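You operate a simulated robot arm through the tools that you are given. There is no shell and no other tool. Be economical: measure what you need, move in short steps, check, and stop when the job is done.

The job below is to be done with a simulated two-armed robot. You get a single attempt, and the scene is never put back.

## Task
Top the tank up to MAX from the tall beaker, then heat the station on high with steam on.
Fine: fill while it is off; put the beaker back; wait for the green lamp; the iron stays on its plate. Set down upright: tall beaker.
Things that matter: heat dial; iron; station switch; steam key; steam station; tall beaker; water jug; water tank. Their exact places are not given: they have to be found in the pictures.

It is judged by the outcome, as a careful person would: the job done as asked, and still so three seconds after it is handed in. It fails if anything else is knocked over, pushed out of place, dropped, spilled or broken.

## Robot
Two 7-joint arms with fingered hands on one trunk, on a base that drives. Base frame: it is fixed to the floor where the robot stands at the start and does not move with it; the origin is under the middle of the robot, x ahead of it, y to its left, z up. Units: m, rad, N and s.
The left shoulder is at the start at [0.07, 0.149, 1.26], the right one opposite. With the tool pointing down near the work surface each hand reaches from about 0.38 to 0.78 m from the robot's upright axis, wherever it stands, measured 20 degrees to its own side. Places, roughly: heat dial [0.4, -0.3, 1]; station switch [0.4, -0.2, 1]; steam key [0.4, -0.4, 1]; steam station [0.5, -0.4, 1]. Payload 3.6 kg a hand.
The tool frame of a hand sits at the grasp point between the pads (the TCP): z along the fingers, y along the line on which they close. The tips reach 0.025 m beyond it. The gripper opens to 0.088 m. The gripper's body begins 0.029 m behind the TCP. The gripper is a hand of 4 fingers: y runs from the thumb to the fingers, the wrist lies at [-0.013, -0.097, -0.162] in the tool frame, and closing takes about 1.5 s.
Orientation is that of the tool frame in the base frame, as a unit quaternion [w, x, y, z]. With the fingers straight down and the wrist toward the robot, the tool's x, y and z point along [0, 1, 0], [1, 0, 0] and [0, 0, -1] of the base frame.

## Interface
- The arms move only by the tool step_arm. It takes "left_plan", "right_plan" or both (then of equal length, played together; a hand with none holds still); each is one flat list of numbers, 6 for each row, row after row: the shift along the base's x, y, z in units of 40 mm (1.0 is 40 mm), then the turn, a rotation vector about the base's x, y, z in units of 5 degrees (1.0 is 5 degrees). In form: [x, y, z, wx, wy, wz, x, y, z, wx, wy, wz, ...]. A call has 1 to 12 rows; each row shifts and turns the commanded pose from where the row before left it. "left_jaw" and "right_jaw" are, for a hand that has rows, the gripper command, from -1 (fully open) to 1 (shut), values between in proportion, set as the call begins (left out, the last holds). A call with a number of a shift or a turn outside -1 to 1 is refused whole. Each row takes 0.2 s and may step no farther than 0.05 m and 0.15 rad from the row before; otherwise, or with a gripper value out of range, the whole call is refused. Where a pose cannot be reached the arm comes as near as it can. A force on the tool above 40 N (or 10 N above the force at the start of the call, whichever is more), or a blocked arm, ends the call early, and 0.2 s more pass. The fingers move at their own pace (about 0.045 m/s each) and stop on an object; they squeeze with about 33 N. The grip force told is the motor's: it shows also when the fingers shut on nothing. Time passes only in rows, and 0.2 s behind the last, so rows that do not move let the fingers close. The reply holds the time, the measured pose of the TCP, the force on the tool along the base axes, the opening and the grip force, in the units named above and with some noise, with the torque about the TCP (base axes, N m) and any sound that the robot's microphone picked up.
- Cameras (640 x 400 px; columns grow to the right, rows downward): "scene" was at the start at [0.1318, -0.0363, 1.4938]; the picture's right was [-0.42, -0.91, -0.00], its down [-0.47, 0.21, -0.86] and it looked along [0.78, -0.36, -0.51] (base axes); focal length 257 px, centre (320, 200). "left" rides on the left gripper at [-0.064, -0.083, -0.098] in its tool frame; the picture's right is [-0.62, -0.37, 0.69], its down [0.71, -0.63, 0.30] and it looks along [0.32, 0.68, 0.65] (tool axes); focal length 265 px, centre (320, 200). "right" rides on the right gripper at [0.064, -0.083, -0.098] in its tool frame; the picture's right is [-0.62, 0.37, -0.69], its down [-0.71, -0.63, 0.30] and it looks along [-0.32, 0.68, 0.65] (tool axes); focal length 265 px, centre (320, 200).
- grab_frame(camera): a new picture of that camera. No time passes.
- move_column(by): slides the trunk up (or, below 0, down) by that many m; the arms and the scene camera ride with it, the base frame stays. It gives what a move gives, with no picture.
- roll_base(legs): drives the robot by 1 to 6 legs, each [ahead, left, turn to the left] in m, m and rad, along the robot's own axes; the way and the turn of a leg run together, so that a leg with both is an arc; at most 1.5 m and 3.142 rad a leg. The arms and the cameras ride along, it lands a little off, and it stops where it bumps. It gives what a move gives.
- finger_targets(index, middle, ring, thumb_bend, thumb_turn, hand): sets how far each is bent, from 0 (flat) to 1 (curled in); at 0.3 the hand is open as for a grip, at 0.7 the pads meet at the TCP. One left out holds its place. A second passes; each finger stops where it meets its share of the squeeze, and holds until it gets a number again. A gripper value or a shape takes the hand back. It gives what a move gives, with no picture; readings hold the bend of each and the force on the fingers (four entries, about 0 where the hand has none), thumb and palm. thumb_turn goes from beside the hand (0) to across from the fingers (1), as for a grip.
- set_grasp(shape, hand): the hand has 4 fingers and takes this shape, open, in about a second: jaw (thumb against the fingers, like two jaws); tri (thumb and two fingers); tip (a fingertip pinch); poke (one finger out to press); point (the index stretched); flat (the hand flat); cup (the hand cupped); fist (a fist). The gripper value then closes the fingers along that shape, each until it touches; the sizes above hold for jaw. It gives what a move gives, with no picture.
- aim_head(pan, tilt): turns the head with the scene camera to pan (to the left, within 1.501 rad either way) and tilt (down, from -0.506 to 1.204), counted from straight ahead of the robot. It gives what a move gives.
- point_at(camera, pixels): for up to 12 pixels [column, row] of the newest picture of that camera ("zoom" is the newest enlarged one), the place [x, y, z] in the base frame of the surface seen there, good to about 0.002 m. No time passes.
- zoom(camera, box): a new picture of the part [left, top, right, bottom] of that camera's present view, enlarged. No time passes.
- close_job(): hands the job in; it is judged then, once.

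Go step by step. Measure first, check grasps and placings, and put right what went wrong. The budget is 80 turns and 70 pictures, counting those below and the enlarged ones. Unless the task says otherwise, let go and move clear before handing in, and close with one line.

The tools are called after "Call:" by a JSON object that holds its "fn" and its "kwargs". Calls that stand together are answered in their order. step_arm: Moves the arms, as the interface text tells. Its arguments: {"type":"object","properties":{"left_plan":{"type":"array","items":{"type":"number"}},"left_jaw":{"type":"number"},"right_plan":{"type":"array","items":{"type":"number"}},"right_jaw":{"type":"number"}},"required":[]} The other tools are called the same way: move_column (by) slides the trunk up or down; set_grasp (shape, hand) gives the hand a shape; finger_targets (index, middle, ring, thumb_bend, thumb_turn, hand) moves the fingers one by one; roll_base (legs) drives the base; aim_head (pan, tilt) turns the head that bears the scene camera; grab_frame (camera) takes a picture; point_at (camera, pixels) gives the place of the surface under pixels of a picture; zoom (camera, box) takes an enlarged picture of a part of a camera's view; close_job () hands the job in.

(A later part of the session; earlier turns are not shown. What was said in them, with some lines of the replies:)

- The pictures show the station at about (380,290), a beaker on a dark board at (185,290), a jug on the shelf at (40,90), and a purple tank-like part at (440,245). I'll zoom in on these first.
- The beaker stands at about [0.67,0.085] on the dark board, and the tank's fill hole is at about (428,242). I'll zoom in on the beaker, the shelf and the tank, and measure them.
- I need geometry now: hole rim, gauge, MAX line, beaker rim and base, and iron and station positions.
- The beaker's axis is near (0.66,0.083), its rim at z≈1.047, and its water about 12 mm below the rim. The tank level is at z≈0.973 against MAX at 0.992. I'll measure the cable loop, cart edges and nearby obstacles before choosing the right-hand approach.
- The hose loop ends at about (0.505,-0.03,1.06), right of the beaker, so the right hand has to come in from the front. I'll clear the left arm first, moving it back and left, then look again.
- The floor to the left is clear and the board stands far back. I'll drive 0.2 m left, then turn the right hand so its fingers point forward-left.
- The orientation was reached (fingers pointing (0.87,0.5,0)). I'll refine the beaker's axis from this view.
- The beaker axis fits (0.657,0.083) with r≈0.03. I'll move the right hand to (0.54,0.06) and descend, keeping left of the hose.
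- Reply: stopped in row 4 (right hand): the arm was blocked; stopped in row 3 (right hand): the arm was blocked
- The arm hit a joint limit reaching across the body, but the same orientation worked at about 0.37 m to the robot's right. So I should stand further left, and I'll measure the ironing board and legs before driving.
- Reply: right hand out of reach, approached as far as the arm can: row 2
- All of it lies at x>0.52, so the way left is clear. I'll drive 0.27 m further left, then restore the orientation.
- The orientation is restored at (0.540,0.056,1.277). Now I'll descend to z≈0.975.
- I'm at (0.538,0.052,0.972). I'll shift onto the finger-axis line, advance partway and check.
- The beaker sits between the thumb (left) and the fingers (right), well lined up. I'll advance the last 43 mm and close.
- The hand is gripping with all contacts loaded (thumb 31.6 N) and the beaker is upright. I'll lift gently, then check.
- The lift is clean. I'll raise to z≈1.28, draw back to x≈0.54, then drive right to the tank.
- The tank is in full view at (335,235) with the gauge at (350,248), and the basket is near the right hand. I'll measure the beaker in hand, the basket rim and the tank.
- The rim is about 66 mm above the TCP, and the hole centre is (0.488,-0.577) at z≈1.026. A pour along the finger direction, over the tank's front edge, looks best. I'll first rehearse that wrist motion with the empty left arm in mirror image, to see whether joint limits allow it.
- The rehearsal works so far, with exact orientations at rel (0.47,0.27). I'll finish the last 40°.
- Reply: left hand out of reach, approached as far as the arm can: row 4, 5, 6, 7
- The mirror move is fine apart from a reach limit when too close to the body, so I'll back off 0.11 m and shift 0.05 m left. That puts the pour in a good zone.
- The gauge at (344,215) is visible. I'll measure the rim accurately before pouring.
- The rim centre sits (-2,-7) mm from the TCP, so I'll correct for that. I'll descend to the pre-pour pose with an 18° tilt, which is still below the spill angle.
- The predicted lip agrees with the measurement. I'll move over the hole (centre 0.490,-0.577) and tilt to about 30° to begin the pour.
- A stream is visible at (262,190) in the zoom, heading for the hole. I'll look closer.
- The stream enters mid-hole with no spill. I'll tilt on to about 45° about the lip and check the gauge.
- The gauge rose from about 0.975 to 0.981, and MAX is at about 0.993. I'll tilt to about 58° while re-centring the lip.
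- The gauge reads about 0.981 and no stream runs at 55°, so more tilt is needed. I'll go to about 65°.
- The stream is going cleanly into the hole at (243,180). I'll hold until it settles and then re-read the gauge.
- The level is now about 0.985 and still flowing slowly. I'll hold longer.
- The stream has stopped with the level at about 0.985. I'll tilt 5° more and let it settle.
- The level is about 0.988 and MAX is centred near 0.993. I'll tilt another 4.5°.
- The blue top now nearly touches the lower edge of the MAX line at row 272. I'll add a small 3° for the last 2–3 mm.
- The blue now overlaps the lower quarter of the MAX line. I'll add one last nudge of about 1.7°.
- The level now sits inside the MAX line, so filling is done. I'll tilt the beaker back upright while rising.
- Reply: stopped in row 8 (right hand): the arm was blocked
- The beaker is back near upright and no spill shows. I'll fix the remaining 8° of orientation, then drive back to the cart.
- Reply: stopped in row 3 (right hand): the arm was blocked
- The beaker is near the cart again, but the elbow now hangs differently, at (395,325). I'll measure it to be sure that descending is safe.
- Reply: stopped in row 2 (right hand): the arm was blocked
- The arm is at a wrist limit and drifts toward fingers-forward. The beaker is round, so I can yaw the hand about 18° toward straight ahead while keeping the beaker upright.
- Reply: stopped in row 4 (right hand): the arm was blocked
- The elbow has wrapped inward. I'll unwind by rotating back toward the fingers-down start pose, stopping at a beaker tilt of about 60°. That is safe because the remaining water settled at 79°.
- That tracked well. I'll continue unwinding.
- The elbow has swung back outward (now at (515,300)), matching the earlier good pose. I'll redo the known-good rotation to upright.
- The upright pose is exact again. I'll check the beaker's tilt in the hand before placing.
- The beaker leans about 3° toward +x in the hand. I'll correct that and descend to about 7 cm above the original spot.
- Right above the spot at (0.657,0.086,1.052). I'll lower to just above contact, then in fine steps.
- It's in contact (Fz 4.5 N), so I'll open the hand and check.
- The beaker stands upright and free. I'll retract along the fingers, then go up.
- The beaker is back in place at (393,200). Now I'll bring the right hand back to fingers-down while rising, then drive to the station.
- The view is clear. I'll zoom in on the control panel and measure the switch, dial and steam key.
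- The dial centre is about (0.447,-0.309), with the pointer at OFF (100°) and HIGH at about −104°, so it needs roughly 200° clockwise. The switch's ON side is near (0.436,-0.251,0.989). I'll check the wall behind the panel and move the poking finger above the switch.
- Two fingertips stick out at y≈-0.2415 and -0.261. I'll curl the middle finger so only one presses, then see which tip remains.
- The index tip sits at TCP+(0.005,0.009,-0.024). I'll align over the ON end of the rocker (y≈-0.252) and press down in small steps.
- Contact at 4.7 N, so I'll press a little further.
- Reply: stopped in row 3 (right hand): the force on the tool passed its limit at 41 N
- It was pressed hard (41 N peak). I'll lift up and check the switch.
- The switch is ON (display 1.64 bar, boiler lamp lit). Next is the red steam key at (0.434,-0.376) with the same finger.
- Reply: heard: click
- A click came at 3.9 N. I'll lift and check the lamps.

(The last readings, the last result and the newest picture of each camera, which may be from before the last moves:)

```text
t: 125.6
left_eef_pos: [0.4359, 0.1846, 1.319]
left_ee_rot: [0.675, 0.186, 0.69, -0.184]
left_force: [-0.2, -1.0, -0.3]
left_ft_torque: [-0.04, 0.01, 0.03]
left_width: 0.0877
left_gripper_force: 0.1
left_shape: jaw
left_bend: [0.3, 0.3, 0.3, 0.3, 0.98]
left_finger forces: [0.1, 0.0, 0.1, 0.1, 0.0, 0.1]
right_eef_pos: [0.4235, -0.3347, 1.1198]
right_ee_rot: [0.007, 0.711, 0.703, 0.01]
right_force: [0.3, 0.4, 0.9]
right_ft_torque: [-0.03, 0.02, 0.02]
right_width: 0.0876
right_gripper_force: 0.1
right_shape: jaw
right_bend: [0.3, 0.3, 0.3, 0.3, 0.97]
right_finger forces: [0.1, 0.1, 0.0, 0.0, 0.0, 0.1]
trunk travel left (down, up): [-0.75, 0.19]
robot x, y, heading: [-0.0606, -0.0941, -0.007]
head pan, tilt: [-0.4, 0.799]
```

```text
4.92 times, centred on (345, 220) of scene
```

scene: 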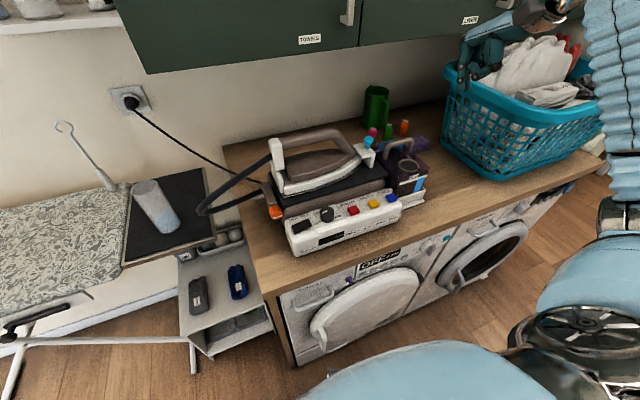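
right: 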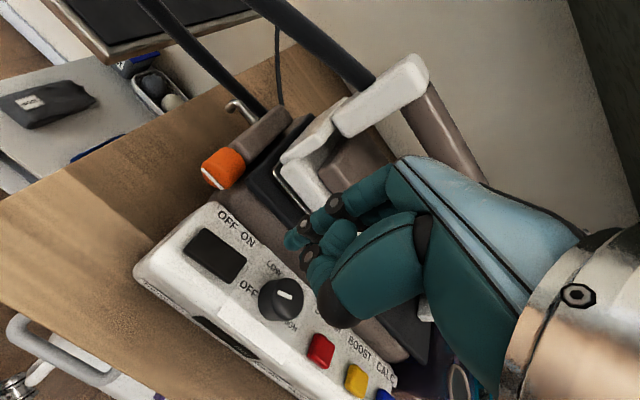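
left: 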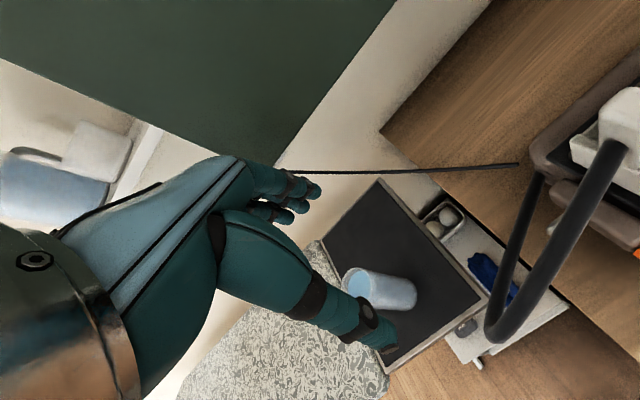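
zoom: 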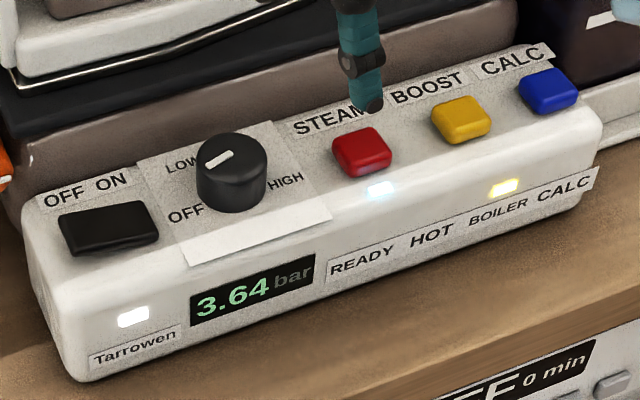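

Steam is on (its lamp is lit under the red key) and pressure is rising. Now the dial: centre (0.446,-0.309), a narrow tri pinch, first stroke of 60° clockwise.

Call:
{"fn": "set_grasp", "kwargs": {"hand": "right", "shape": "tri"}}

Call:
{"fn": "step_arm", "kwargs": {"right_plan": [0.56, 0.64, 0, 0, 0, 1, 0, 0, 0, 0, 0, 0, 0, 0, 0, 0, 0, 0, 0, 0, 0, 0, 0, 0, 0, 0, -0.7, 0, 0, 0, 0, 0, -0.7, 0, 0, 0, 0, 0, -0.7, 0, 0, 0, 0, 0, -0.7, 0, 0, 0], "right_jaw": 0.05}}

Call:
{"fn": "zoom", "kwargs": {"camera": "scene", "box": [290, 170, 370, 230]}}

```text
t: 126.5
left_eef_pos: [0.4367, 0.1843, 1.3175]
left_ee_rot: [0.675, 0.187, 0.69, -0.183]
left_force: [0.4, -0.2, 0.0]
left_ft_torque: [0.02, 0.01, 0.02]
left_width: 0.0878
left_gripper_force: 0.0
left_shape: jaw
left_bend: [0.3, 0.3, 0.3, 0.3, 0.98]
left_finger forces: [0.1, 0.0, 0.0, 0.0, 0.0, 0.0]
right_eef_pos: [0.422, -0.3349, 1.1199]
right_ee_rot: [0.007, 0.711, 0.703, 0.008]
right_force: [0.4, -0.5, -0.9]
right_ft_torque: [0.0, 0.0, 0.01]
right_width: 0.0876
right_gripper_force: 0.1
right_shape: tri
right_bend: [0.3, 0.3, 0.99, 0.3, 0.97]
right_finger forces: [0.0, 0.0, 0.0, 0.1, 0.0, 0.1]
trunk travel left (down, up): [-0.75, 0.19]
robot x, y, heading: [-0.059, -0.0965, -0.006]
head pan, tilt: [-0.4, 0.799]
```

```text
t: 128.3
left_eef_pos: [0.4259, 0.1874, 1.3228]
left_ee_rot: [0.678, 0.187, 0.687, -0.183]
left_force: [-0.1, 0.3, 0.8]
left_ft_torque: [-0.03, 0.01, 0.02]
left_width: 0.0875
left_gripper_force: 0.0
left_shape: jaw
left_bend: [0.3, 0.3, 0.3, 0.3, 0.98]
left_finger forces: [0.0, 0.0, 0.0, 0.0, 0.0, 0.1]
right_eef_pos: [0.4402, -0.3087, 1.0176]
right_ee_rot: [0.016, 0.68, 0.733, 0.019]
right_force: [-3.4, -3.1, 29.6]
right_ft_torque: [-0.2, -1.28, -0.11]
right_width: 0.0436
right_gripper_force: 0.0
right_shape: tri
right_bend: [0.74, 0.41, 0.99, 0.71, 1.0]
right_finger forces: [0.0, 29.9, 0.0, 0.0, 0.1, 0.1]
trunk travel left (down, up): [-0.75, 0.19]
robot x, y, heading: [-0.0581, -0.093, -0.014]
head pan, tilt: [-0.4, 0.799]
```

```text
6.67 times, centred on (330, 200) of scene
```

zoom: 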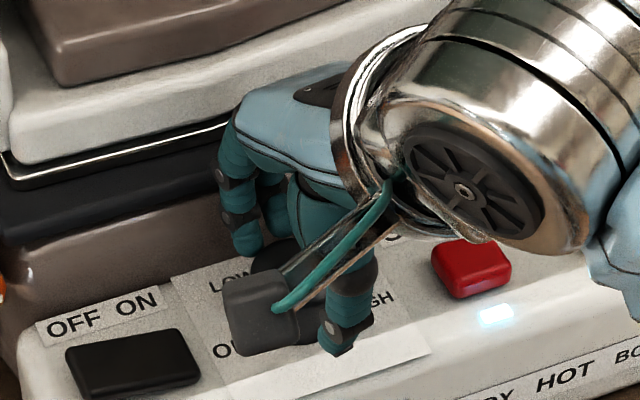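

The middle finger landed on something (30 N), so the straight approach is too tight against the wall behind. I'll lift and turn the hand about +100° in yaw, so the pinch straddles the dial left and right with room to open.

Call:
{"fn": "step_arm", "kwargs": {"right_plan": [-0.1, 0, 0.6, 0, 0, 0, 0, 0, 0.9, 0, 0, 0, 0, 0, 0.6, 0, 0, 0, 0, 0, 0.2, 0, 0, 1, 0, 0, 0.2, 0, 0, 1, 0, 0, 0, 0, 0, 1, 0, 0, 0, 0, 0, 1, 0, 0, 0, 0, 0, 1, 0, 0, 0, 0, 0, 1, 0, 0, 0, 0, 0, 1, 0, 0, 0, 0, 0, 1, 0, 0, 0, 0, 0, 1], "right_jaw": -0.4}}

Call:
{"fn": "step_arm", "kwargs": {"right_plan": [0, 0, 0, 0, 0, 1, 0, 0, 0, 0, 0, 1, 0, 0, 0, 0, 0, 1, 0, 0, 0, 0, 0, 1, 0, 0, 0, 0, 0, 1, 0, 0, 0, 0, 0, 1, 0, 0, 0, 0, 0, 1, 0, 0, 0, 0, 0, 1, 0, 0, 0, 0, 0, 1, 0, 0, 0, 0, 0, 1, 0, 0, 0, 0, 0, 1, 0, 0, 0, 0, 0, 1]}}

Call:
{"fn": "zoom", "kwargs": {"camera": "scene", "box": [290, 160, 390, 240]}}

```text
t: 130.9
left_eef_pos: [0.4358, 0.1847, 1.3203]
left_ee_rot: [0.676, 0.186, 0.688, -0.184]
left_force: [-0.3, 0.0, -0.7]
left_ft_torque: [0.01, 0.02, 0.0]
left_width: 0.0878
left_gripper_force: 0.0
left_shape: jaw
left_bend: [0.3, 0.3, 0.3, 0.3, 0.98]
left_finger forces: [0.1, 0.1, 0.1, 0.0, 0.0, 0.1]
right_eef_pos: [0.4394, -0.3107, 1.1073]
right_ee_rot: [0.001, 0.346, 0.938, 0.011]
right_force: [-0.4, -0.5, -0.1]
right_ft_torque: [0.03, 0.01, -0.03]
right_width: 0.0613
right_gripper_force: 0.1
right_shape: tri
right_bend: [0.27, 0.37, 0.99, 0.58, 0.99]
right_finger forces: [0.0, 0.0, 0.0, 0.1, 0.1, 0.0]
trunk travel left (down, up): [-0.75, 0.19]
robot x, y, heading: [-0.059, -0.0941, -0.01]
head pan, tilt: [-0.4, 0.799]
```

```text
t: 133.5
left_eef_pos: [0.4374, 0.1844, 1.319]
left_ee_rot: [0.675, 0.187, 0.69, -0.184]
left_force: [0.7, 0.5, -0.1]
left_ft_torque: [-0.02, 0.01, -0.03]
left_width: 0.0875
left_gripper_force: 0.1
left_shape: jaw
left_bend: [0.3, 0.3, 0.3, 0.3, 0.98]
left_finger forces: [0.1, 0.0, 0.0, 0.0, 0.0, 0.0]
right_eef_pos: [0.4405, -0.3091, 1.1068]
right_ee_rot: [-0.004, -0.169, 0.986, 0.01]
right_force: [0.9, -0.4, -0.3]
right_ft_torque: [0.01, -0.02, -0.01]
right_width: 0.0611
right_gripper_force: 0.0
right_shape: tri
right_bend: [0.27, 0.37, 0.99, 0.58, 0.99]
right_finger forces: [0.0, 0.0, 0.1, 0.1, 0.0, 0.0]
trunk travel left (down, up): [-0.75, 0.19]
robot x, y, heading: [-0.0575, -0.0966, -0.011]
head pan, tilt: [-0.4, 0.799]
```

```text
5.00 times, centred on (340, 200) of scene
```

zoom: 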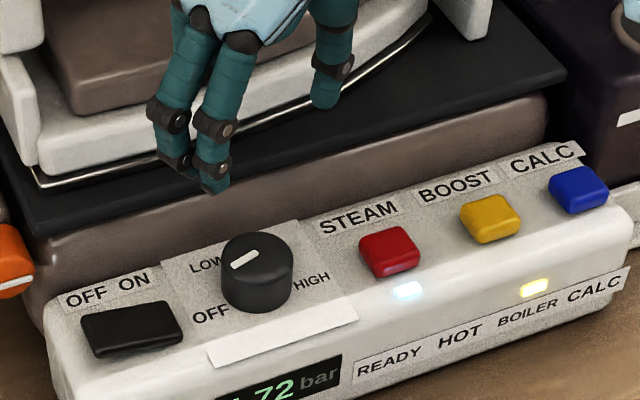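

The yaw of +109° is reachable and the dial is untouched at OFF. I'll reset the pinch symmetrically, centre on the dial, descend, close, and turn 60° clockwise.

Call:
{"fn": "set_grasp", "kwargs": {"hand": "right", "shape": "tri"}}

Call:
{"fn": "step_arm", "kwargs": {"right_plan": [0.14, 0, 0, 0, 0, 0, 0, 0, 0, 0, 0, 0, 0, 0, 0, 0, 0, 0, 0, 0, 0, 0, 0, 0, 0, 0, -0.85, 0, 0, 0, 0, 0, -0.85, 0, 0, 0, 0, 0, -0.85, 0, 0, 0], "right_jaw": -0.4}}

Call:
{"fn": "step_arm", "kwargs": {"right_plan": [0, 0, 0, 0, 0, 0, 0, 0, 0, 0, 0, 0, 0, 0, 0, 0, 0, 0, 0, 0, 0, 0, 0, 0, 0, 0, 0, 0, 0, 0, 0, 0, 0, 0, 0, 0, 0, 0, 0, 0, 0, 0], "right_jaw": 1}}

Call:
{"fn": "zoom", "kwargs": {"camera": "scene", "box": [290, 170, 370, 230]}}

```text
t: 134.4
left_eef_pos: [0.4351, 0.1842, 1.3183]
left_ee_rot: [0.675, 0.186, 0.69, -0.183]
left_force: [-1.1, -0.3, 1.0]
left_ft_torque: [0.01, -0.02, 0.01]
left_width: 0.0877
left_gripper_force: 0.0
left_shape: jaw
left_bend: [0.3, 0.3, 0.3, 0.3, 0.98]
left_finger forces: [0.0, 0.0, 0.1, 0.0, 0.0, 0.1]
right_eef_pos: [0.4393, -0.3086, 1.107]
right_ee_rot: [-0.004, -0.167, 0.986, 0.01]
right_force: [0.7, -0.9, 0.2]
right_ft_torque: [0.0, -0.03, 0.01]
right_width: 0.0876
right_gripper_force: 0.1
right_shape: tri
right_bend: [0.3, 0.3, 0.99, 0.3, 0.98]
right_finger forces: [0.0, 0.1, 0.1, 0.1, 0.0, 0.1]
trunk travel left (down, up): [-0.75, 0.19]
robot x, y, heading: [-0.0609, -0.0911, -0.008]
head pan, tilt: [-0.4, 0.799]
```

```text
t: 136.0
left_eef_pos: [0.4372, 0.1842, 1.3184]
left_ee_rot: [0.675, 0.186, 0.69, -0.184]
left_force: [-1.2, -0.4, 0.1]
left_ft_torque: [-0.03, -0.01, 0.0]
left_width: 0.0877
left_gripper_force: 0.0
left_shape: jaw
left_bend: [0.3, 0.3, 0.3, 0.3, 0.98]
left_finger forces: [0.0, 0.1, 0.0, 0.0, 0.1, 0.1]
right_eef_pos: [0.4468, -0.3096, 1.0051]
right_ee_rot: [-0.004, -0.167, 0.986, 0.01]
right_force: [-0.8, 0.5, -1.0]
right_ft_torque: [0.0, -0.02, 0.03]
right_width: 0.0621
right_gripper_force: 0.0
right_shape: tri
right_bend: [0.27, 0.37, 0.99, 0.58, 0.99]
right_finger forces: [0.0, 0.0, 0.0, 0.0, 0.0, 0.1]
trunk travel left (down, up): [-0.75, 0.19]
robot x, y, heading: [-0.059, -0.0917, -0.004]
head pan, tilt: [-0.4, 0.799]
```

```text
t: 137.6
left_eef_pos: [0.4359, 0.184, 1.3184]
left_ee_rot: [0.675, 0.186, 0.69, -0.183]
left_force: [0.1, -0.1, -0.1]
left_ft_torque: [-0.01, -0.03, 0.03]
left_width: 0.0878
left_gripper_force: 0.0
left_shape: jaw
left_bend: [0.3, 0.3, 0.3, 0.3, 0.98]
left_finger forces: [0.0, 0.0, 0.0, 0.0, 0.0, 0.0]
right_eef_pos: [0.4466, -0.3097, 1.0049]
right_ee_rot: [-0.004, -0.167, 0.986, 0.011]
right_force: [-1.5, -0.3, -1.8]
right_ft_torque: [-0.03, 0.02, -0.03]
right_width: 0.0281
right_gripper_force: 33.2
right_shape: tri
right_bend: [0.74, 0.54, 1.0, 0.73, 1.0]
right_finger forces: [14.7, 15.0, 0.1, 0.0, 29.3, 0.0]
trunk travel left (down, up): [-0.75, 0.19]
robot x, y, heading: [-0.059, -0.0902, -0.006]
head pan, tilt: [-0.4, 0.799]
```

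```text
6.67 times, centred on (330, 200) of scene
```

zoom: 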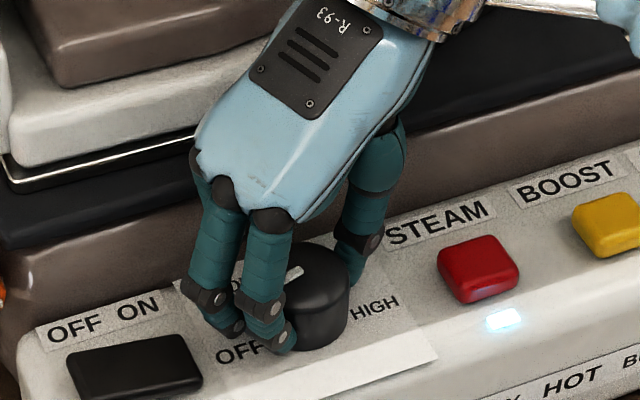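

The dial is gripped firmly from both sides (15/15/29 N). I'll stroke 65° clockwise, release and lift, look, then go back for the second grasp.

Call:
{"fn": "step_arm", "kwargs": {"right_plan": [0, 0, 0, 0, 0, -1, 0, 0, 0, 0, 0, -1, 0, 0, 0, 0, 0, -1, 0, 0, 0, 0, 0, -1, 0, 0, 0, 0, 0, -1, 0, 0, 0, 0, 0, -1, 0, 0, 0, 0, 0, -1, 0, 0, 0, 0, 0, -1, 0, 0, 0, 0, 0, -1, 0, 0, 0, 0, 0, -1, 0, 0, 0, 0, 0, -1, 0, 0, 0, 0, 0, -1]}}

Call:
{"fn": "step_arm", "kwargs": {"right_plan": [0, 0, 0, 0, 0, -1, 0, 0, 0, 0, 0, 0]}}

Call:
{"fn": "step_arm", "kwargs": {"right_plan": [0, 0, 0, 0, 0, 0, 0, 0, 0, 0, 0, 0, 0, 0, 0, 0, 0, 0, 0, 0, 0.4, 0, 0, 0, 0, 0, 0.8, 0, 0, 0, 0, 0, 0.8, 0, 0, 0], "right_jaw": 0.05}}

Call:
{"fn": "zoom", "kwargs": {"camera": "scene", "box": [290, 170, 400, 250]}}

```text
t: 140.2
left_eef_pos: [0.4382, 0.1843, 1.3185]
left_ee_rot: [0.675, 0.186, 0.69, -0.183]
left_force: [-0.6, -0.1, -0.6]
left_ft_torque: [-0.05, 0.04, 0.02]
left_width: 0.0879
left_gripper_force: 0.0
left_shape: jaw
left_bend: [0.3, 0.3, 0.3, 0.3, 0.98]
left_finger forces: [0.1, 0.0, 0.0, 0.0, 0.0, 0.0]
right_eef_pos: [0.4465, -0.3094, 1.0051]
right_ee_rot: [0.002, 0.349, 0.937, 0.012]
right_force: [-0.2, 4.7, -6.2]
right_ft_torque: [0.05, -0.08, 0.06]
right_width: 0.0276
right_gripper_force: 32.8
right_shape: tri
right_bend: [0.74, 0.54, 1.0, 0.73, 1.0]
right_finger forces: [16.4, 17.9, 0.0, 0.1, 28.4, 0.0]
trunk travel left (down, up): [-0.75, 0.19]
robot x, y, heading: [-0.0587, -0.0932, -0.005]
head pan, tilt: [-0.4, 0.799]
```

```text
t: 140.8
left_eef_pos: [0.4354, 0.1857, 1.3179]
left_ee_rot: [0.675, 0.186, 0.69, -0.183]
left_force: [0.6, -0.4, 0.0]
left_ft_torque: [-0.01, -0.03, 0.01]
left_width: 0.0878
left_gripper_force: 0.0
left_shape: jaw
left_bend: [0.3, 0.3, 0.3, 0.3, 0.98]
left_finger forces: [0.1, 0.1, 0.1, 0.0, 0.1, 0.1]
right_eef_pos: [0.4457, -0.3085, 1.0048]
right_ee_rot: [0.002, 0.388, 0.922, 0.011]
right_force: [-2.6, 6.2, -5.4]
right_ft_torque: [0.18, -0.19, 0.24]
right_width: 0.0269
right_gripper_force: 33.0
right_shape: tri
right_bend: [0.74, 0.54, 1.0, 0.73, 1.0]
right_finger forces: [15.5, 28.1, 0.1, 0.0, 27.9, 0.0]
trunk travel left (down, up): [-0.75, 0.19]
robot x, y, heading: [-0.0571, -0.0949, -0.007]
head pan, tilt: [-0.4, 0.799]
```

```text
t: 142.2
left_eef_pos: [0.4364, 0.1849, 1.3197]
left_ee_rot: [0.676, 0.185, 0.689, -0.184]
left_force: [-0.1, 0.4, 0.4]
left_ft_torque: [0.01, 0.03, -0.02]
left_width: 0.0879
left_gripper_force: 0.0
left_shape: jaw
left_bend: [0.3, 0.3, 0.3, 0.3, 0.98]
left_finger forces: [0.0, 0.0, 0.1, 0.0, 0.0, 0.1]
right_eef_pos: [0.4463, -0.3096, 1.0859]
right_ee_rot: [0.003, 0.389, 0.921, 0.01]
right_force: [0.3, -0.6, 0.7]
right_ft_torque: [0.02, -0.02, -0.01]
right_width: 0.0414
right_gripper_force: 0.1
right_shape: tri
right_bend: [0.74, 0.46, 0.99, 0.71, 1.0]
right_finger forces: [0.0, 0.1, 0.0, 0.0, 0.0, 0.0]
trunk travel left (down, up): [-0.75, 0.19]
robot x, y, heading: [-0.0577, -0.0945, -0.007]
head pan, tilt: [-0.4, 0.799]
```

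```text
5.00 times, centred on (345, 210) of scene
```

zoom: 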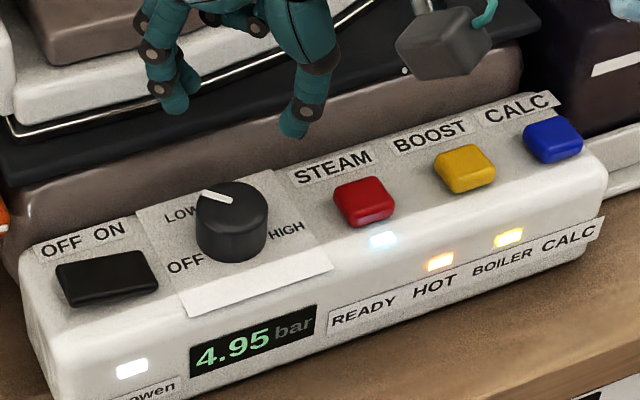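

The stroke worked and the dial is now at LOW (mark at (215,195)). I'll do two more strokes of about 68° each, then check.

Call:
{"fn": "step_arm", "kwargs": {"right_plan": [0, 0, 0, 0, 0, 1, 0, 0, 0, 0, 0, 1, 0, 0, 0, 0, 0, 1, 0, 0, 0, 0, 0, 1, 0, 0, 0, 0, 0, 1, 0, 0, 0, 0, 0, 1, 0, 0, 0, 0, 0, 1, 0, 0, 0, 0, 0, 1, 0, 0, 0, 0, 0, 1, 0, 0, 0, 0, 0, 1, 0, 0, 0, 0, 0, 1, 0, 0, 0, 0, 0, 1], "right_jaw": -0.4}}

Call:
{"fn": "step_arm", "kwargs": {"right_plan": [0, 0, 0, 0, 0, 1, 0, 0, -0.67, 0, 0, 0, 0, 0, -0.67, 0, 0, 0, 0, 0, -0.68, 0, 0, 0]}}

Call:
{"fn": "step_arm", "kwargs": {"right_plan": [0, 0, 0, 0, 0, 0, 0, 0, 0, 0, 0, 0, 0, 0, 0, 0, 0, 0, 0, 0, 0, 0, 0, 0, 0, 0, 0, 0, 0, 0, 0, 0, 0, 0, 0, 0, 0, 0, 0, 0, 0, 0], "right_jaw": 1}}

Call:
{"fn": "step_arm", "kwargs": {"right_plan": [0, 0, 0, 0, 0, -1, 0, 0, 0, 0, 0, -1, 0, 0, 0, 0, 0, -1, 0, 0, 0, 0, 0, -1, 0, 0, 0, 0, 0, -1, 0, 0, 0, 0, 0, -1, 0, 0, 0, 0, 0, -1, 0, 0, 0, 0, 0, -1, 0, 0, 0, 0, 0, -1, 0, 0, 0, 0, 0, -1, 0, 0, 0, 0, 0, -1, 0, 0, 0, 0, 0, -1]}}

Call:
{"fn": "step_arm", "kwargs": {"right_plan": [0, 0, 0, 0, 0, -1, 0, 0, 0, 0, 0, -0.6, 0, 0, 0, 0, 0, 0]}}

Call:
{"fn": "step_arm", "kwargs": {"right_plan": [0, 0, 0, 0, 0, 0, 0, 0, 0, 0, 0, 0, 0, 0, 0, 0, 0, 0, 0, 0, 0.4, 0, 0, 0, 0, 0, 0.8, 0, 0, 0, 0, 0, 0.8, 0, 0, 0], "right_jaw": 0.05}}

Call:
{"fn": "zoom", "kwargs": {"camera": "scene", "box": [290, 170, 400, 250]}}

```text
t: 144.8
left_eef_pos: [0.4366, 0.1849, 1.3188]
left_ee_rot: [0.675, 0.185, 0.69, -0.184]
left_force: [0.3, -1.2, 0.7]
left_ft_torque: [-0.04, -0.01, -0.01]
left_width: 0.0879
left_gripper_force: 0.0
left_shape: jaw
left_bend: [0.3, 0.3, 0.3, 0.3, 0.98]
left_finger forces: [0.0, 0.0, 0.0, 0.0, 0.1, 0.0]
right_eef_pos: [0.4461, -0.3103, 1.085]
right_ee_rot: [-0.004, -0.125, 0.992, 0.01]
right_force: [0.8, -0.6, 0.1]
right_ft_torque: [-0.01, 0.02, 0.0]
right_width: 0.0615
right_gripper_force: 0.1
right_shape: tri
right_bend: [0.27, 0.37, 0.99, 0.58, 0.99]
right_finger forces: [0.0, 0.0, 0.0, 0.1, 0.0, 0.0]
trunk travel left (down, up): [-0.75, 0.19]
robot x, y, heading: [-0.0551, -0.095, -0.01]
head pan, tilt: [-0.4, 0.799]
```

```text
t: 145.8
left_eef_pos: [0.4363, 0.1843, 1.3179]
left_ee_rot: [0.675, 0.187, 0.69, -0.184]
left_force: [0.7, 0.1, -0.1]
left_ft_torque: [0.01, 0.01, 0.02]
left_width: 0.0873
left_gripper_force: 0.1
left_shape: jaw
left_bend: [0.3, 0.3, 0.3, 0.3, 0.98]
left_finger forces: [0.0, 0.0, 0.0, 0.0, 0.1, 0.0]
right_eef_pos: [0.4459, -0.31, 1.0041]
right_ee_rot: [-0.005, -0.168, 0.986, 0.011]
right_force: [0.8, -0.3, -0.3]
right_ft_torque: [-0.01, 0.02, 0.03]
right_width: 0.0613
right_gripper_force: 0.0
right_shape: tri
right_bend: [0.27, 0.37, 0.99, 0.58, 0.99]
right_finger forces: [0.0, 0.0, 0.1, 0.1, 0.1, 0.0]
trunk travel left (down, up): [-0.75, 0.19]
robot x, y, heading: [-0.0591, -0.0918, -0.007]
head pan, tilt: [-0.4, 0.799]
```

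```text
t: 147.4
left_eef_pos: [0.4369, 0.1845, 1.3186]
left_ee_rot: [0.675, 0.187, 0.69, -0.184]
left_force: [-0.3, -0.3, -0.1]
left_ft_torque: [0.02, 0.03, 0.0]
left_width: 0.0875
left_gripper_force: 0.1
left_shape: jaw
left_bend: [0.3, 0.3, 0.3, 0.3, 0.98]
left_finger forces: [0.0, 0.0, 0.0, 0.0, 0.0, 0.1]
right_eef_pos: [0.4457, -0.3095, 1.0038]
right_ee_rot: [-0.005, -0.167, 0.986, 0.011]
right_force: [-1.7, -1.6, -2.0]
right_ft_torque: [-0.06, -0.03, -0.01]
right_width: 0.0281
right_gripper_force: 33.4
right_shape: tri
right_bend: [0.74, 0.54, 1.0, 0.73, 1.0]
right_finger forces: [14.3, 15.2, 0.1, 0.0, 29.8, 0.1]
trunk travel left (down, up): [-0.75, 0.19]
robot x, y, heading: [-0.059, -0.0965, -0.007]
head pan, tilt: [-0.4, 0.799]
```

```text
t: 150.0
left_eef_pos: [0.436, 0.1836, 1.3181]
left_ee_rot: [0.676, 0.186, 0.69, -0.182]
left_force: [-0.1, -0.4, 0.5]
left_ft_torque: [-0.05, 0.0, 0.01]
left_width: 0.0874
left_gripper_force: 0.0
left_shape: jaw
left_bend: [0.3, 0.3, 0.3, 0.3, 0.98]
left_finger forces: [0.0, 0.1, 0.1, 0.1, 0.0, 0.0]
right_eef_pos: [0.4463, -0.309, 1.0057]
right_ee_rot: [0.001, 0.348, 0.937, 0.012]
right_force: [-3.0, 4.3, -6.3]
right_ft_torque: [0.09, 0.02, 0.13]
right_width: 0.027
right_gripper_force: 33.3
right_shape: tri
right_bend: [0.74, 0.54, 1.0, 0.73, 1.0]
right_finger forces: [16.4, 17.8, 0.0, 0.0, 29.4, 0.1]
trunk travel left (down, up): [-0.75, 0.19]
robot x, y, heading: [-0.0598, -0.0911, -0.005]
head pan, tilt: [-0.4, 0.799]
```

```text
t: 150.8
left_eef_pos: [0.4354, 0.1865, 1.3185]
left_ee_rot: [0.675, 0.186, 0.69, -0.184]
left_force: [-0.3, -0.4, 0.1]
left_ft_torque: [-0.03, 0.0, -0.01]
left_width: 0.0876
left_gripper_force: 0.0
left_shape: jaw
left_bend: [0.3, 0.3, 0.3, 0.3, 0.98]
left_finger forces: [0.0, 0.1, 0.1, 0.0, 0.1, 0.0]
right_eef_pos: [0.4465, -0.3085, 1.0049]
right_ee_rot: [0.002, 0.412, 0.911, 0.01]
right_force: [-6.0, 7.3, -6.7]
right_ft_torque: [0.14, -0.36, 0.47]
right_width: 0.0265
right_gripper_force: 33.9
right_shape: tri
right_bend: [0.74, 0.54, 1.0, 0.73, 1.0]
right_finger forces: [15.4, 38.2, 0.0, 0.0, 29.2, 0.0]
trunk travel left (down, up): [-0.75, 0.19]
robot x, y, heading: [-0.0545, -0.091, -0.007]
head pan, tilt: [-0.4, 0.799]
```

```text
t: 152.2
left_eef_pos: [0.436, 0.1854, 1.3189]
left_ee_rot: [0.676, 0.186, 0.689, -0.183]
left_force: [0.2, 0.3, 0.1]
left_ft_torque: [-0.02, -0.01, 0.01]
left_width: 0.0875
left_gripper_force: 0.1
left_shape: jaw
left_bend: [0.3, 0.3, 0.3, 0.3, 0.98]
left_finger forces: [0.0, 0.0, 0.0, 0.1, 0.1, 0.0]
right_eef_pos: [0.444, -0.3082, 1.0846]
right_ee_rot: [0.003, 0.413, 0.911, 0.01]
right_force: [-0.3, -0.7, -0.2]
right_ft_torque: [-0.01, 0.0, -0.01]
right_width: 0.0414
right_gripper_force: 0.1
right_shape: tri
right_bend: [0.74, 0.46, 0.99, 0.71, 1.0]
right_finger forces: [0.0, 0.1, 0.0, 0.0, 0.1, 0.0]
trunk travel left (down, up): [-0.75, 0.19]
robot x, y, heading: [-0.0611, -0.0969, -0.008]
head pan, tilt: [-0.4, 0.799]
```

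```text
5.00 times, centred on (345, 210) of scene
```

zoom: 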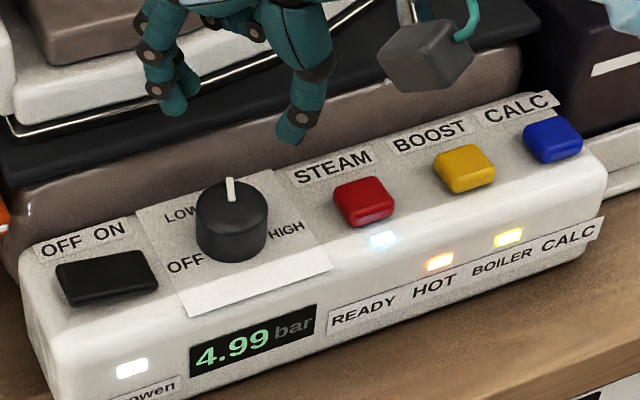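

The mark now points at about −25° (past MED). The third stroke is 75°, toward HIGH.

Call:
{"fn": "point_at", "kwargs": {"camera": "zoom", "pixels": [[230, 181], [232, 199], [231, 190]]}}

Call:
{"fn": "step_arm", "kwargs": {"right_plan": [0.04, -0.02, 0, 0, 0, 1, 0, 0, 0, 0, 0, 1, 0, 0, 0, 0, 0, 1, 0, 0, 0, 0, 0, 1, 0, 0, 0, 0, 0, 1, 0, 0, 0, 0, 0, 1, 0, 0, 0, 0, 0, 1, 0, 0, 0, 0, 0, 1, 0, 0, 0, 0, 0, 1, 0, 0, 0, 0, 0, 1, 0, 0, 0, 0, 0, 1, 0, 0, 0, 0, 0, 1], "right_jaw": -0.4}}

Call:
{"fn": "step_arm", "kwargs": {"right_plan": [0, 0, 0, 0, 0, 1, 0, 0, 0, 0, 0, 1, 0, 0, 0, 0, 0, 1, 0, 0, -0.67, 0, 0, 0, 0, 0, -0.67, 0, 0, 0, 0, 0, -0.66, 0, 0, 0]}}

Call:
{"fn": "step_arm", "kwargs": {"right_plan": [0, 0, 0, 0, 0, 0, 0, 0, 0, 0, 0, 0, 0, 0, 0, 0, 0, 0, 0, 0, 0, 0, 0, 0, 0, 0, 0, 0, 0, 0, 0, 0, 0, 0, 0, 0, 0, 0, 0, 0, 0, 0], "right_jaw": 1}}

Call:
{"fn": "step_arm", "kwargs": {"right_plan": [0, 0, 0, 0, 0, -1, 0, 0, 0, 0, 0, -1, 0, 0, 0, 0, 0, -1, 0, 0, 0, 0, 0, -1, 0, 0, 0, 0, 0, -1, 0, 0, 0, 0, 0, -1, 0, 0, 0, 0, 0, -1, 0, 0, 0, 0, 0, -1, 0, 0, 0, 0, 0, -1, 0, 0, 0, 0, 0, -1, 0, 0, 0, 0, 0, -1, 0, 0, 0, 0, 0, -1]}}

Call:
{"fn": "step_arm", "kwargs": {"right_plan": [0, 0, 0, 0, 0, -1, 0, 0, 0, 0, 0, -1, 0, 0, 0, 0, 0, -1, 0, 0, 0, 0, 0, 0]}}

Call:
{"fn": "step_arm", "kwargs": {"right_plan": [0, 0, 0, 0, 0, 0, 0, 0, 0, 0, 0, 0, 0, 0, 0, 0, 0, 0, 0, 0, 0.4, 0, 0, 0, 0, 0, 0.8, 0, 0, 0, 0, 0, 0.8, 0, 0, 0], "right_jaw": 0.05}}

Call:
{"fn": "zoom", "kwargs": {"camera": "scene", "box": [290, 170, 400, 250]}}

```text
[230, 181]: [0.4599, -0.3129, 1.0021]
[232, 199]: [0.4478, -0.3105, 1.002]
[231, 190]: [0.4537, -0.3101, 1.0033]
```

```text
t: 154.8
left_eef_pos: [0.4373, 0.1852, 1.317]
left_ee_rot: [0.675, 0.186, 0.69, -0.184]
left_force: [-0.1, -0.6, 0.2]
left_ft_torque: [-0.05, 0.02, -0.01]
left_width: 0.0876
left_gripper_force: 0.0
left_shape: jaw
left_bend: [0.3, 0.3, 0.3, 0.3, 0.98]
left_finger forces: [0.0, 0.1, 0.0, 0.0, 0.1, 0.0]
right_eef_pos: [0.448, -0.3119, 1.084]
right_ee_rot: [-0.002, -0.099, 0.995, 0.01]
right_force: [0.6, -0.9, 0.2]
right_ft_torque: [-0.07, 0.0, 0.03]
right_width: 0.0612
right_gripper_force: 0.0
right_shape: tri
right_bend: [0.27, 0.37, 0.99, 0.58, 0.99]
right_finger forces: [0.0, 0.0, 0.0, 0.0, 0.1, 0.0]
trunk travel left (down, up): [-0.75, 0.19]
robot x, y, heading: [-0.0544, -0.0948, -0.007]
head pan, tilt: [-0.4, 0.799]
```

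```text
t: 156.2
left_eef_pos: [0.4366, 0.1841, 1.3182]
left_ee_rot: [0.675, 0.186, 0.69, -0.184]
left_force: [-0.5, -0.1, 0.8]
left_ft_torque: [0.02, 0.0, 0.01]
left_width: 0.0878
left_gripper_force: 0.0
left_shape: jaw
left_bend: [0.3, 0.3, 0.3, 0.3, 0.98]
left_finger forces: [0.0, 0.0, 0.0, 0.0, 0.1, 0.0]
right_eef_pos: [0.4489, -0.3112, 1.0034]
right_ee_rot: [-0.003, -0.227, 0.974, 0.01]
right_force: [0.8, -1.4, 0.0]
right_ft_torque: [-0.04, -0.01, 0.01]
right_width: 0.0614
right_gripper_force: 0.0
right_shape: tri
right_bend: [0.27, 0.37, 0.99, 0.58, 0.99]
right_finger forces: [0.0, 0.0, 0.1, 0.0, 0.0, 0.0]
trunk travel left (down, up): [-0.75, 0.19]
robot x, y, heading: [-0.0573, -0.0948, -0.006]
head pan, tilt: [-0.4, 0.799]
```

```text
t: 157.8
left_eef_pos: [0.4372, 0.184, 1.3178]
left_ee_rot: [0.676, 0.186, 0.689, -0.184]
left_force: [-0.7, -0.1, -0.3]
left_ft_torque: [0.0, -0.02, 0.0]
left_width: 0.0876
left_gripper_force: 0.1
left_shape: jaw
left_bend: [0.3, 0.3, 0.3, 0.3, 0.98]
left_finger forces: [0.0, 0.0, 0.1, 0.0, 0.1, 0.1]
right_eef_pos: [0.45, -0.3106, 1.0036]
right_ee_rot: [-0.005, -0.228, 0.974, 0.011]
right_force: [0.8, 0.1, -1.9]
right_ft_torque: [0.01, 0.01, -0.03]
right_width: 0.0277
right_gripper_force: 32.9
right_shape: tri
right_bend: [0.74, 0.52, 1.0, 0.74, 1.0]
right_finger forces: [15.0, 14.6, 0.0, 0.1, 29.6, 0.0]
trunk travel left (down, up): [-0.75, 0.19]
robot x, y, heading: [-0.0561, -0.0923, -0.011]
head pan, tilt: [-0.4, 0.799]
```

```text
t: 160.4
left_eef_pos: [0.4352, 0.1814, 1.3186]
left_ee_rot: [0.676, 0.186, 0.69, -0.182]
left_force: [-0.4, -1.1, -0.9]
left_ft_torque: [-0.01, 0.01, -0.01]
left_width: 0.0879
left_gripper_force: 0.0
left_shape: jaw
left_bend: [0.3, 0.3, 0.3, 0.3, 0.98]
left_finger forces: [0.0, 0.0, 0.1, 0.1, 0.1, 0.0]
right_eef_pos: [0.4475, -0.3117, 1.0038]
right_ee_rot: [0.001, 0.29, 0.957, 0.012]
right_force: [-3.4, -5.9, -1.8]
right_ft_torque: [-0.13, 0.09, 0.02]
right_width: 0.0274
right_gripper_force: 32.8
right_shape: tri
right_bend: [0.74, 0.52, 1.0, 0.74, 1.0]
right_finger forces: [14.6, 14.2, 0.1, 0.0, 34.5, 0.0]
trunk travel left (down, up): [-0.75, 0.19]
robot x, y, heading: [-0.0558, -0.0977, -0.003]
head pan, tilt: [-0.4, 0.799]
```

```text
t: 161.4
left_eef_pos: [0.4339, 0.1836, 1.3191]
left_ee_rot: [0.676, 0.187, 0.689, -0.183]
left_force: [1.0, 0.6, 0.5]
left_ft_torque: [-0.01, 0.02, -0.02]
left_width: 0.0877
left_gripper_force: 0.1
left_shape: jaw
left_bend: [0.3, 0.3, 0.3, 0.3, 0.98]
left_finger forces: [0.0, 0.0, 0.1, 0.0, 0.0, 0.0]
right_eef_pos: [0.4452, -0.3096, 1.0049]
right_ee_rot: [0.002, 0.411, 0.911, 0.011]
right_force: [-11.0, 0.6, -4.7]
right_ft_torque: [0.03, -0.16, 0.49]
right_width: 0.025
right_gripper_force: 32.9
right_shape: tri
right_bend: [0.74, 0.52, 1.0, 0.73, 1.0]
right_finger forces: [14.1, 36.3, 0.0, 0.1, 34.0, 0.0]
trunk travel left (down, up): [-0.75, 0.19]
robot x, y, heading: [-0.0581, -0.0938, -0.008]
head pan, tilt: [-0.4, 0.799]
```

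```text
t: 162.8
left_eef_pos: [0.4353, 0.185, 1.3193]
left_ee_rot: [0.675, 0.186, 0.69, -0.183]
left_force: [-0.6, -0.4, 0.4]
left_ft_torque: [0.04, 0.0, 0.0]
left_width: 0.0877
left_gripper_force: 0.1
left_shape: jaw
left_bend: [0.3, 0.3, 0.3, 0.3, 0.98]
left_finger forces: [0.1, 0.1, 0.0, 0.1, 0.1, 0.0]
right_eef_pos: [0.4474, -0.3099, 1.0837]
right_ee_rot: [0.004, 0.412, 0.911, 0.011]
right_force: [-0.6, 0.8, -0.7]
right_ft_torque: [0.0, -0.02, -0.02]
right_width: 0.0415
right_gripper_force: 0.2
right_shape: tri
right_bend: [0.74, 0.46, 0.99, 0.71, 1.0]
right_finger forces: [0.0, 0.1, 0.0, 0.0, 0.1, 0.0]
trunk travel left (down, up): [-0.75, 0.19]
robot x, y, heading: [-0.054, -0.0945, -0.006]
head pan, tilt: [-0.4, 0.799]
```

```text
5.00 times, centred on (345, 210) of scene
```

zoom: 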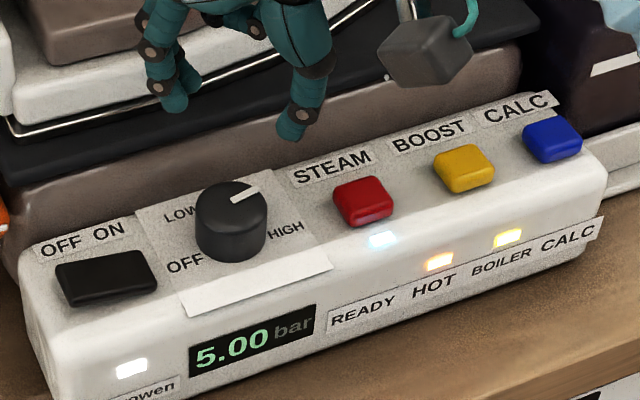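

The mark now points at about −65°, with HIGH at about −105°, so the ends of the strokes slip a bit. I'll do one more stroke of 50°, then lift and check.

Call:
{"fn": "point_at", "kwargs": {"camera": "zoom", "pixels": [[256, 189], [234, 201], [245, 195]]}}

Call:
{"fn": "step_arm", "kwargs": {"right_plan": [0, 0, 0, 0, 0, 1, 0, 0, 0, 0, 0, 1, 0, 0, 0, 0, 0, 1, 0, 0, 0, 0, 0, 1, 0, 0, 0, 0, 0, 1, 0, 0, 0, 0, 0, 1, 0, 0, 0, 0, 0, 1, 0, 0, 0, 0, 0, 1, 0, 0, 0, 0, 0, 1, 0, 0, 0, 0, 0, 1, 0, 0, 0, 0, 0, 1, 0, 0, 0, 0, 0, 1], "right_jaw": -0.4}}

Call:
{"fn": "step_arm", "kwargs": {"right_plan": [-0.03, 0, 0, 0, 0, 1, 0, 0.02, 0, 0, 0, 1, 0, 0, 0, 0, 0, 1, 0, 0, -0.67, 0, 0, 0, 0, 0, -0.67, 0, 0, 0, 0, 0, -0.66, 0, 0, 0]}}

Call:
{"fn": "step_arm", "kwargs": {"right_plan": [0, 0, 0, 0, 0, 0, 0, 0, 0, 0, 0, 0, 0, 0, 0, 0, 0, 0, 0, 0, 0, 0, 0, 0, 0, 0, 0, 0, 0, 0, 0, 0, 0, 0, 0, 0, 0, 0, 0, 0, 0, 0], "right_jaw": 1}}

Call:
{"fn": "step_arm", "kwargs": {"right_plan": [0, 0, 0, 0, 0, -1, 0, 0, 0, 0, 0, -1, 0, 0, 0, 0, 0, -1, 0, 0, 0, 0, 0, -1, 0, 0, 0, 0, 0, -1, 0, 0, 0, 0, 0, -1, 0, 0, 0, 0, 0, -1, 0, 0, 0, 0, 0, -1, 0, 0, 0, 0, 0, -1, 0, 0, 0, 0, 0, -1, 0, 0, 0, 0, 0, 0]}}

Call:
{"fn": "step_arm", "kwargs": {"right_plan": [0, 0, 0, 0, 0, 0, 0, 0, 0, 0, 0, 0, 0, 0, 0, 0, 0, 0, 0, 0, 0.4, 0, 0, 0, 0, 0, 0.8, 0, 0, 0, 0, 0, 0.8, 0, 0, 0], "right_jaw": 0.05}}

Call:
{"fn": "zoom", "kwargs": {"camera": "scene", "box": [290, 170, 400, 250]}}

```text
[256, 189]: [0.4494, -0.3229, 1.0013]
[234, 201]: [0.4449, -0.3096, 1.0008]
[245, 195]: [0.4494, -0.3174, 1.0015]
```

```text
t: 165.4
left_eef_pos: [0.4364, 0.185, 1.319]
left_ee_rot: [0.675, 0.187, 0.69, -0.183]
left_force: [0.5, 0.6, 0.1]
left_ft_torque: [0.01, -0.01, -0.02]
left_width: 0.0879
left_gripper_force: 0.0
left_shape: jaw
left_bend: [0.3, 0.3, 0.3, 0.3, 0.98]
left_finger forces: [0.0, 0.0, 0.1, 0.0, 0.1, 0.0]
right_eef_pos: [0.447, -0.3113, 1.0836]
right_ee_rot: [-0.002, -0.099, 0.995, 0.01]
right_force: [-0.2, 0.2, 0.0]
right_ft_torque: [-0.01, 0.02, 0.0]
right_width: 0.0612
right_gripper_force: 0.0
right_shape: tri
right_bend: [0.27, 0.37, 0.99, 0.58, 0.99]
right_finger forces: [0.0, 0.0, 0.1, 0.0, 0.0, 0.1]
trunk travel left (down, up): [-0.75, 0.19]
robot x, y, heading: [-0.0585, -0.0936, -0.01]
head pan, tilt: [-0.4, 0.799]
```

```text
t: 166.8
left_eef_pos: [0.4362, 0.1855, 1.3182]
left_ee_rot: [0.676, 0.186, 0.689, -0.183]
left_force: [-0.2, 0.3, -0.3]
left_ft_torque: [0.01, -0.01, 0.0]
left_width: 0.0878
left_gripper_force: 0.1
left_shape: jaw
left_bend: [0.3, 0.3, 0.3, 0.3, 0.98]
left_finger forces: [0.1, 0.0, 0.0, 0.0, 0.1, 0.1]
right_eef_pos: [0.448, -0.3099, 1.0042]
right_ee_rot: [-0.005, -0.227, 0.974, 0.01]
right_force: [-0.5, -0.1, 0.2]
right_ft_torque: [-0.03, -0.01, -0.02]
right_width: 0.0611
right_gripper_force: 0.0
right_shape: tri
right_bend: [0.27, 0.37, 0.99, 0.58, 0.99]
right_finger forces: [0.1, 0.0, 0.0, 0.0, 0.0, 0.0]
trunk travel left (down, up): [-0.75, 0.19]
robot x, y, heading: [-0.0549, -0.0959, -0.007]
head pan, tilt: [-0.4, 0.799]
```

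```text
t: 168.4
left_eef_pos: [0.4355, 0.1847, 1.3179]
left_ee_rot: [0.675, 0.186, 0.69, -0.183]
left_force: [0.0, 0.2, 0.5]
left_ft_torque: [-0.04, 0.03, 0.01]
left_width: 0.0876
left_gripper_force: 0.1
left_shape: jaw
left_bend: [0.3, 0.3, 0.3, 0.3, 0.98]
left_finger forces: [0.0, 0.0, 0.0, 0.0, 0.1, 0.1]
right_eef_pos: [0.4469, -0.3113, 1.0037]
right_ee_rot: [-0.005, -0.228, 0.974, 0.01]
right_force: [-1.7, 0.1, -3.4]
right_ft_torque: [-0.02, 0.03, -0.01]
right_width: 0.0279
right_gripper_force: 33.1
right_shape: tri
right_bend: [0.74, 0.53, 1.0, 0.74, 1.0]
right_finger forces: [14.6, 14.9, 0.1, 0.1, 29.4, 0.1]
trunk travel left (down, up): [-0.75, 0.19]
robot x, y, heading: [-0.0561, -0.0951, -0.005]
head pan, tilt: [-0.4, 0.799]
```

```text
t: 170.8
left_eef_pos: [0.4349, 0.1853, 1.3193]
left_ee_rot: [0.676, 0.186, 0.689, -0.183]
left_force: [0.7, 0.6, -0.1]
left_ft_torque: [0.0, -0.02, 0.01]
left_width: 0.0875
left_gripper_force: 0.0
left_shape: jaw
left_bend: [0.3, 0.3, 0.3, 0.3, 0.98]
left_finger forces: [0.1, 0.1, 0.0, 0.0, 0.0, 0.0]
right_eef_pos: [0.4442, -0.3093, 1.0051]
right_ee_rot: [-0.001, 0.205, 0.979, 0.01]
right_force: [-13.1, 3.4, -9.5]
right_ft_torque: [0.23, 0.25, 0.31]
right_width: 0.0251
right_gripper_force: 33.2
right_shape: tri
right_bend: [0.74, 0.53, 1.0, 0.74, 1.0]
right_finger forces: [19.2, 14.3, 0.1, 0.0, 30.6, 0.1]
trunk travel left (down, up): [-0.75, 0.19]
robot x, y, heading: [-0.0574, -0.0965, -0.007]
head pan, tilt: [-0.4, 0.799]
```

```text
t: 172.2
left_eef_pos: [0.4353, 0.1852, 1.318]
left_ee_rot: [0.676, 0.186, 0.689, -0.184]
left_force: [0.7, 0.8, 0.1]
left_ft_torque: [0.02, 0.01, 0.02]
left_width: 0.0874
left_gripper_force: 0.1
left_shape: jaw
left_bend: [0.3, 0.3, 0.3, 0.3, 0.98]
left_finger forces: [0.0, 0.0, 0.0, 0.0, 0.1, 0.1]
right_eef_pos: [0.4448, -0.3099, 1.0838]
right_ee_rot: [0.001, 0.205, 0.979, 0.011]
right_force: [0.0, -0.1, -0.5]
right_ft_torque: [0.04, 0.05, -0.02]
right_width: 0.0413
right_gripper_force: 0.1
right_shape: tri
right_bend: [0.74, 0.46, 0.99, 0.71, 1.0]
right_finger forces: [0.1, 0.1, 0.0, 0.1, 0.1, 0.1]
trunk travel left (down, up): [-0.75, 0.19]
robot x, y, heading: [-0.0563, -0.0944, -0.006]
head pan, tilt: [-0.4, 0.799]
```

```text
5.00 times, centred on (345, 210) of scene
```

zoom: 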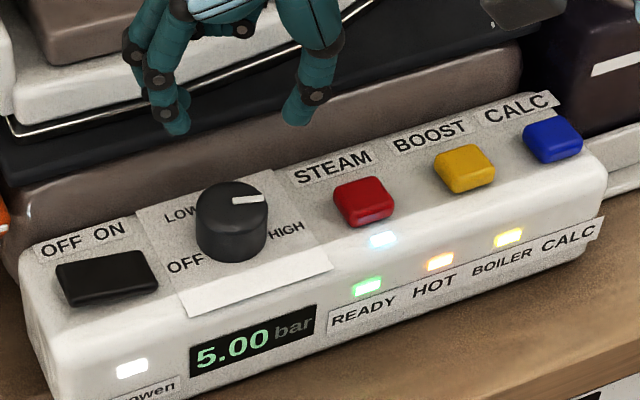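

The green READY lamp is lit (367,287), display 5.00 bar, and the dial mark points to HIGH. I'll verify the mark angle, move the hand clear, and take a last look.

Call:
{"fn": "point_at", "kwargs": {"camera": "zoom", "pixels": [[260, 199], [235, 202], [248, 200]]}}

Call:
{"fn": "step_arm", "kwargs": {"right_plan": [0, 0, 0.9, 0, 0, 0, 0, 0, 0.9, 0, 0, 0, 0, 0, 0.9, 0, 0, 0, -0.4, -0.4, 0.9, 0, 0, 0, -0.4, -0.4, 0.5, 0, 0, 0, -0.4, -0.4, 0, 0, 0, 0, 0, 0, 0, 0, 0, 0, 0, 0, 0, 0, 0, 0]}}

Call:
{"fn": "zoom", "kwargs": {"camera": "scene", "box": [290, 170, 400, 250]}}

Call:
{"fn": "grab_frame", "kwargs": {"camera": "scene"}}

```text
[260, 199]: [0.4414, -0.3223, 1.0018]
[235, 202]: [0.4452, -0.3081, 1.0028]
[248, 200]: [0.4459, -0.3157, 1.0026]
```

```text
t: 174.0
left_eef_pos: [0.4357, 0.1848, 1.3187]
left_ee_rot: [0.675, 0.187, 0.69, -0.183]
left_force: [-0.4, 0.4, 1.0]
left_ft_torque: [-0.02, -0.01, 0.02]
left_width: 0.0877
left_gripper_force: 0.0
left_shape: jaw
left_bend: [0.3, 0.3, 0.3, 0.3, 0.98]
left_finger forces: [0.0, 0.0, 0.0, 0.0, 0.0, 0.1]
right_eef_pos: [0.3996, -0.3563, 1.2482]
right_ee_rot: [0.001, 0.205, 0.979, 0.011]
right_force: [-0.5, -0.1, -0.9]
right_ft_torque: [0.01, -0.03, -0.01]
right_width: 0.0416
right_gripper_force: 0.0
right_shape: tri
right_bend: [0.74, 0.46, 0.99, 0.71, 1.0]
right_finger forces: [0.0, 0.0, 0.0, 0.0, 0.0, 0.0]
trunk travel left (down, up): [-0.75, 0.19]
robot x, y, heading: [-0.0581, -0.0948, -0.011]
head pan, tilt: [-0.4, 0.799]
```

```text
5.00 times, centred on (345, 210) of scene
```

zoom: 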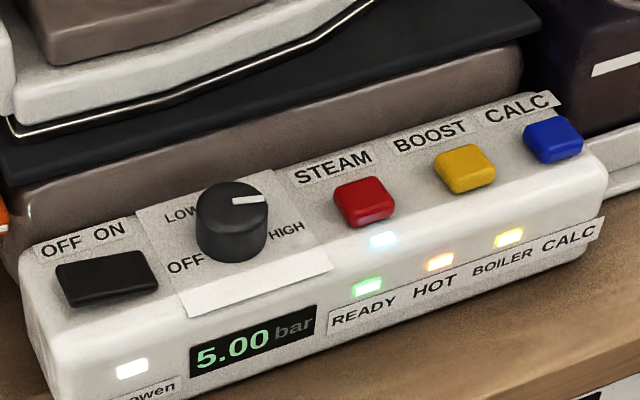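

```text
2 pictures are left
5 turns are left
```

scene: 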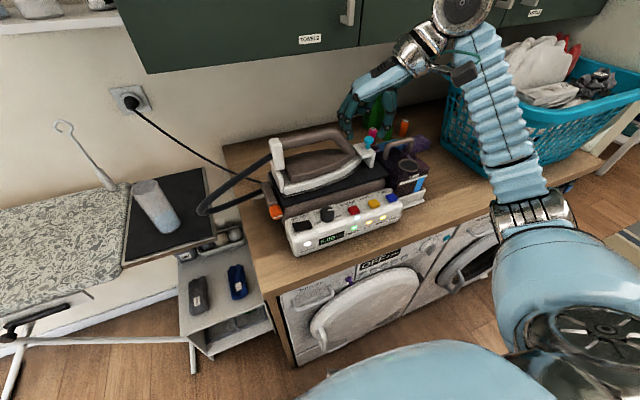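

The dial mark reads −105° (HIGH), the switch, steam and green READY lamps are lit, the iron is on its plate, and the beaker stands upright on its board. I'm handing in.

Call:
{"fn": "close_job", "kwargs": {}}

```text
The job is handed in.
```

The job is done and handed in. While the station was off, I filled the tank from the tall beaker until the level sat within the thickness of the MAX line, and I saw no spills. The beaker is back upright on its board, about where it stood before. The station is now on, with the dial at HIGH, steam on and the green READY lamp lit at 5.00 bar. The iron stayed on its plate.
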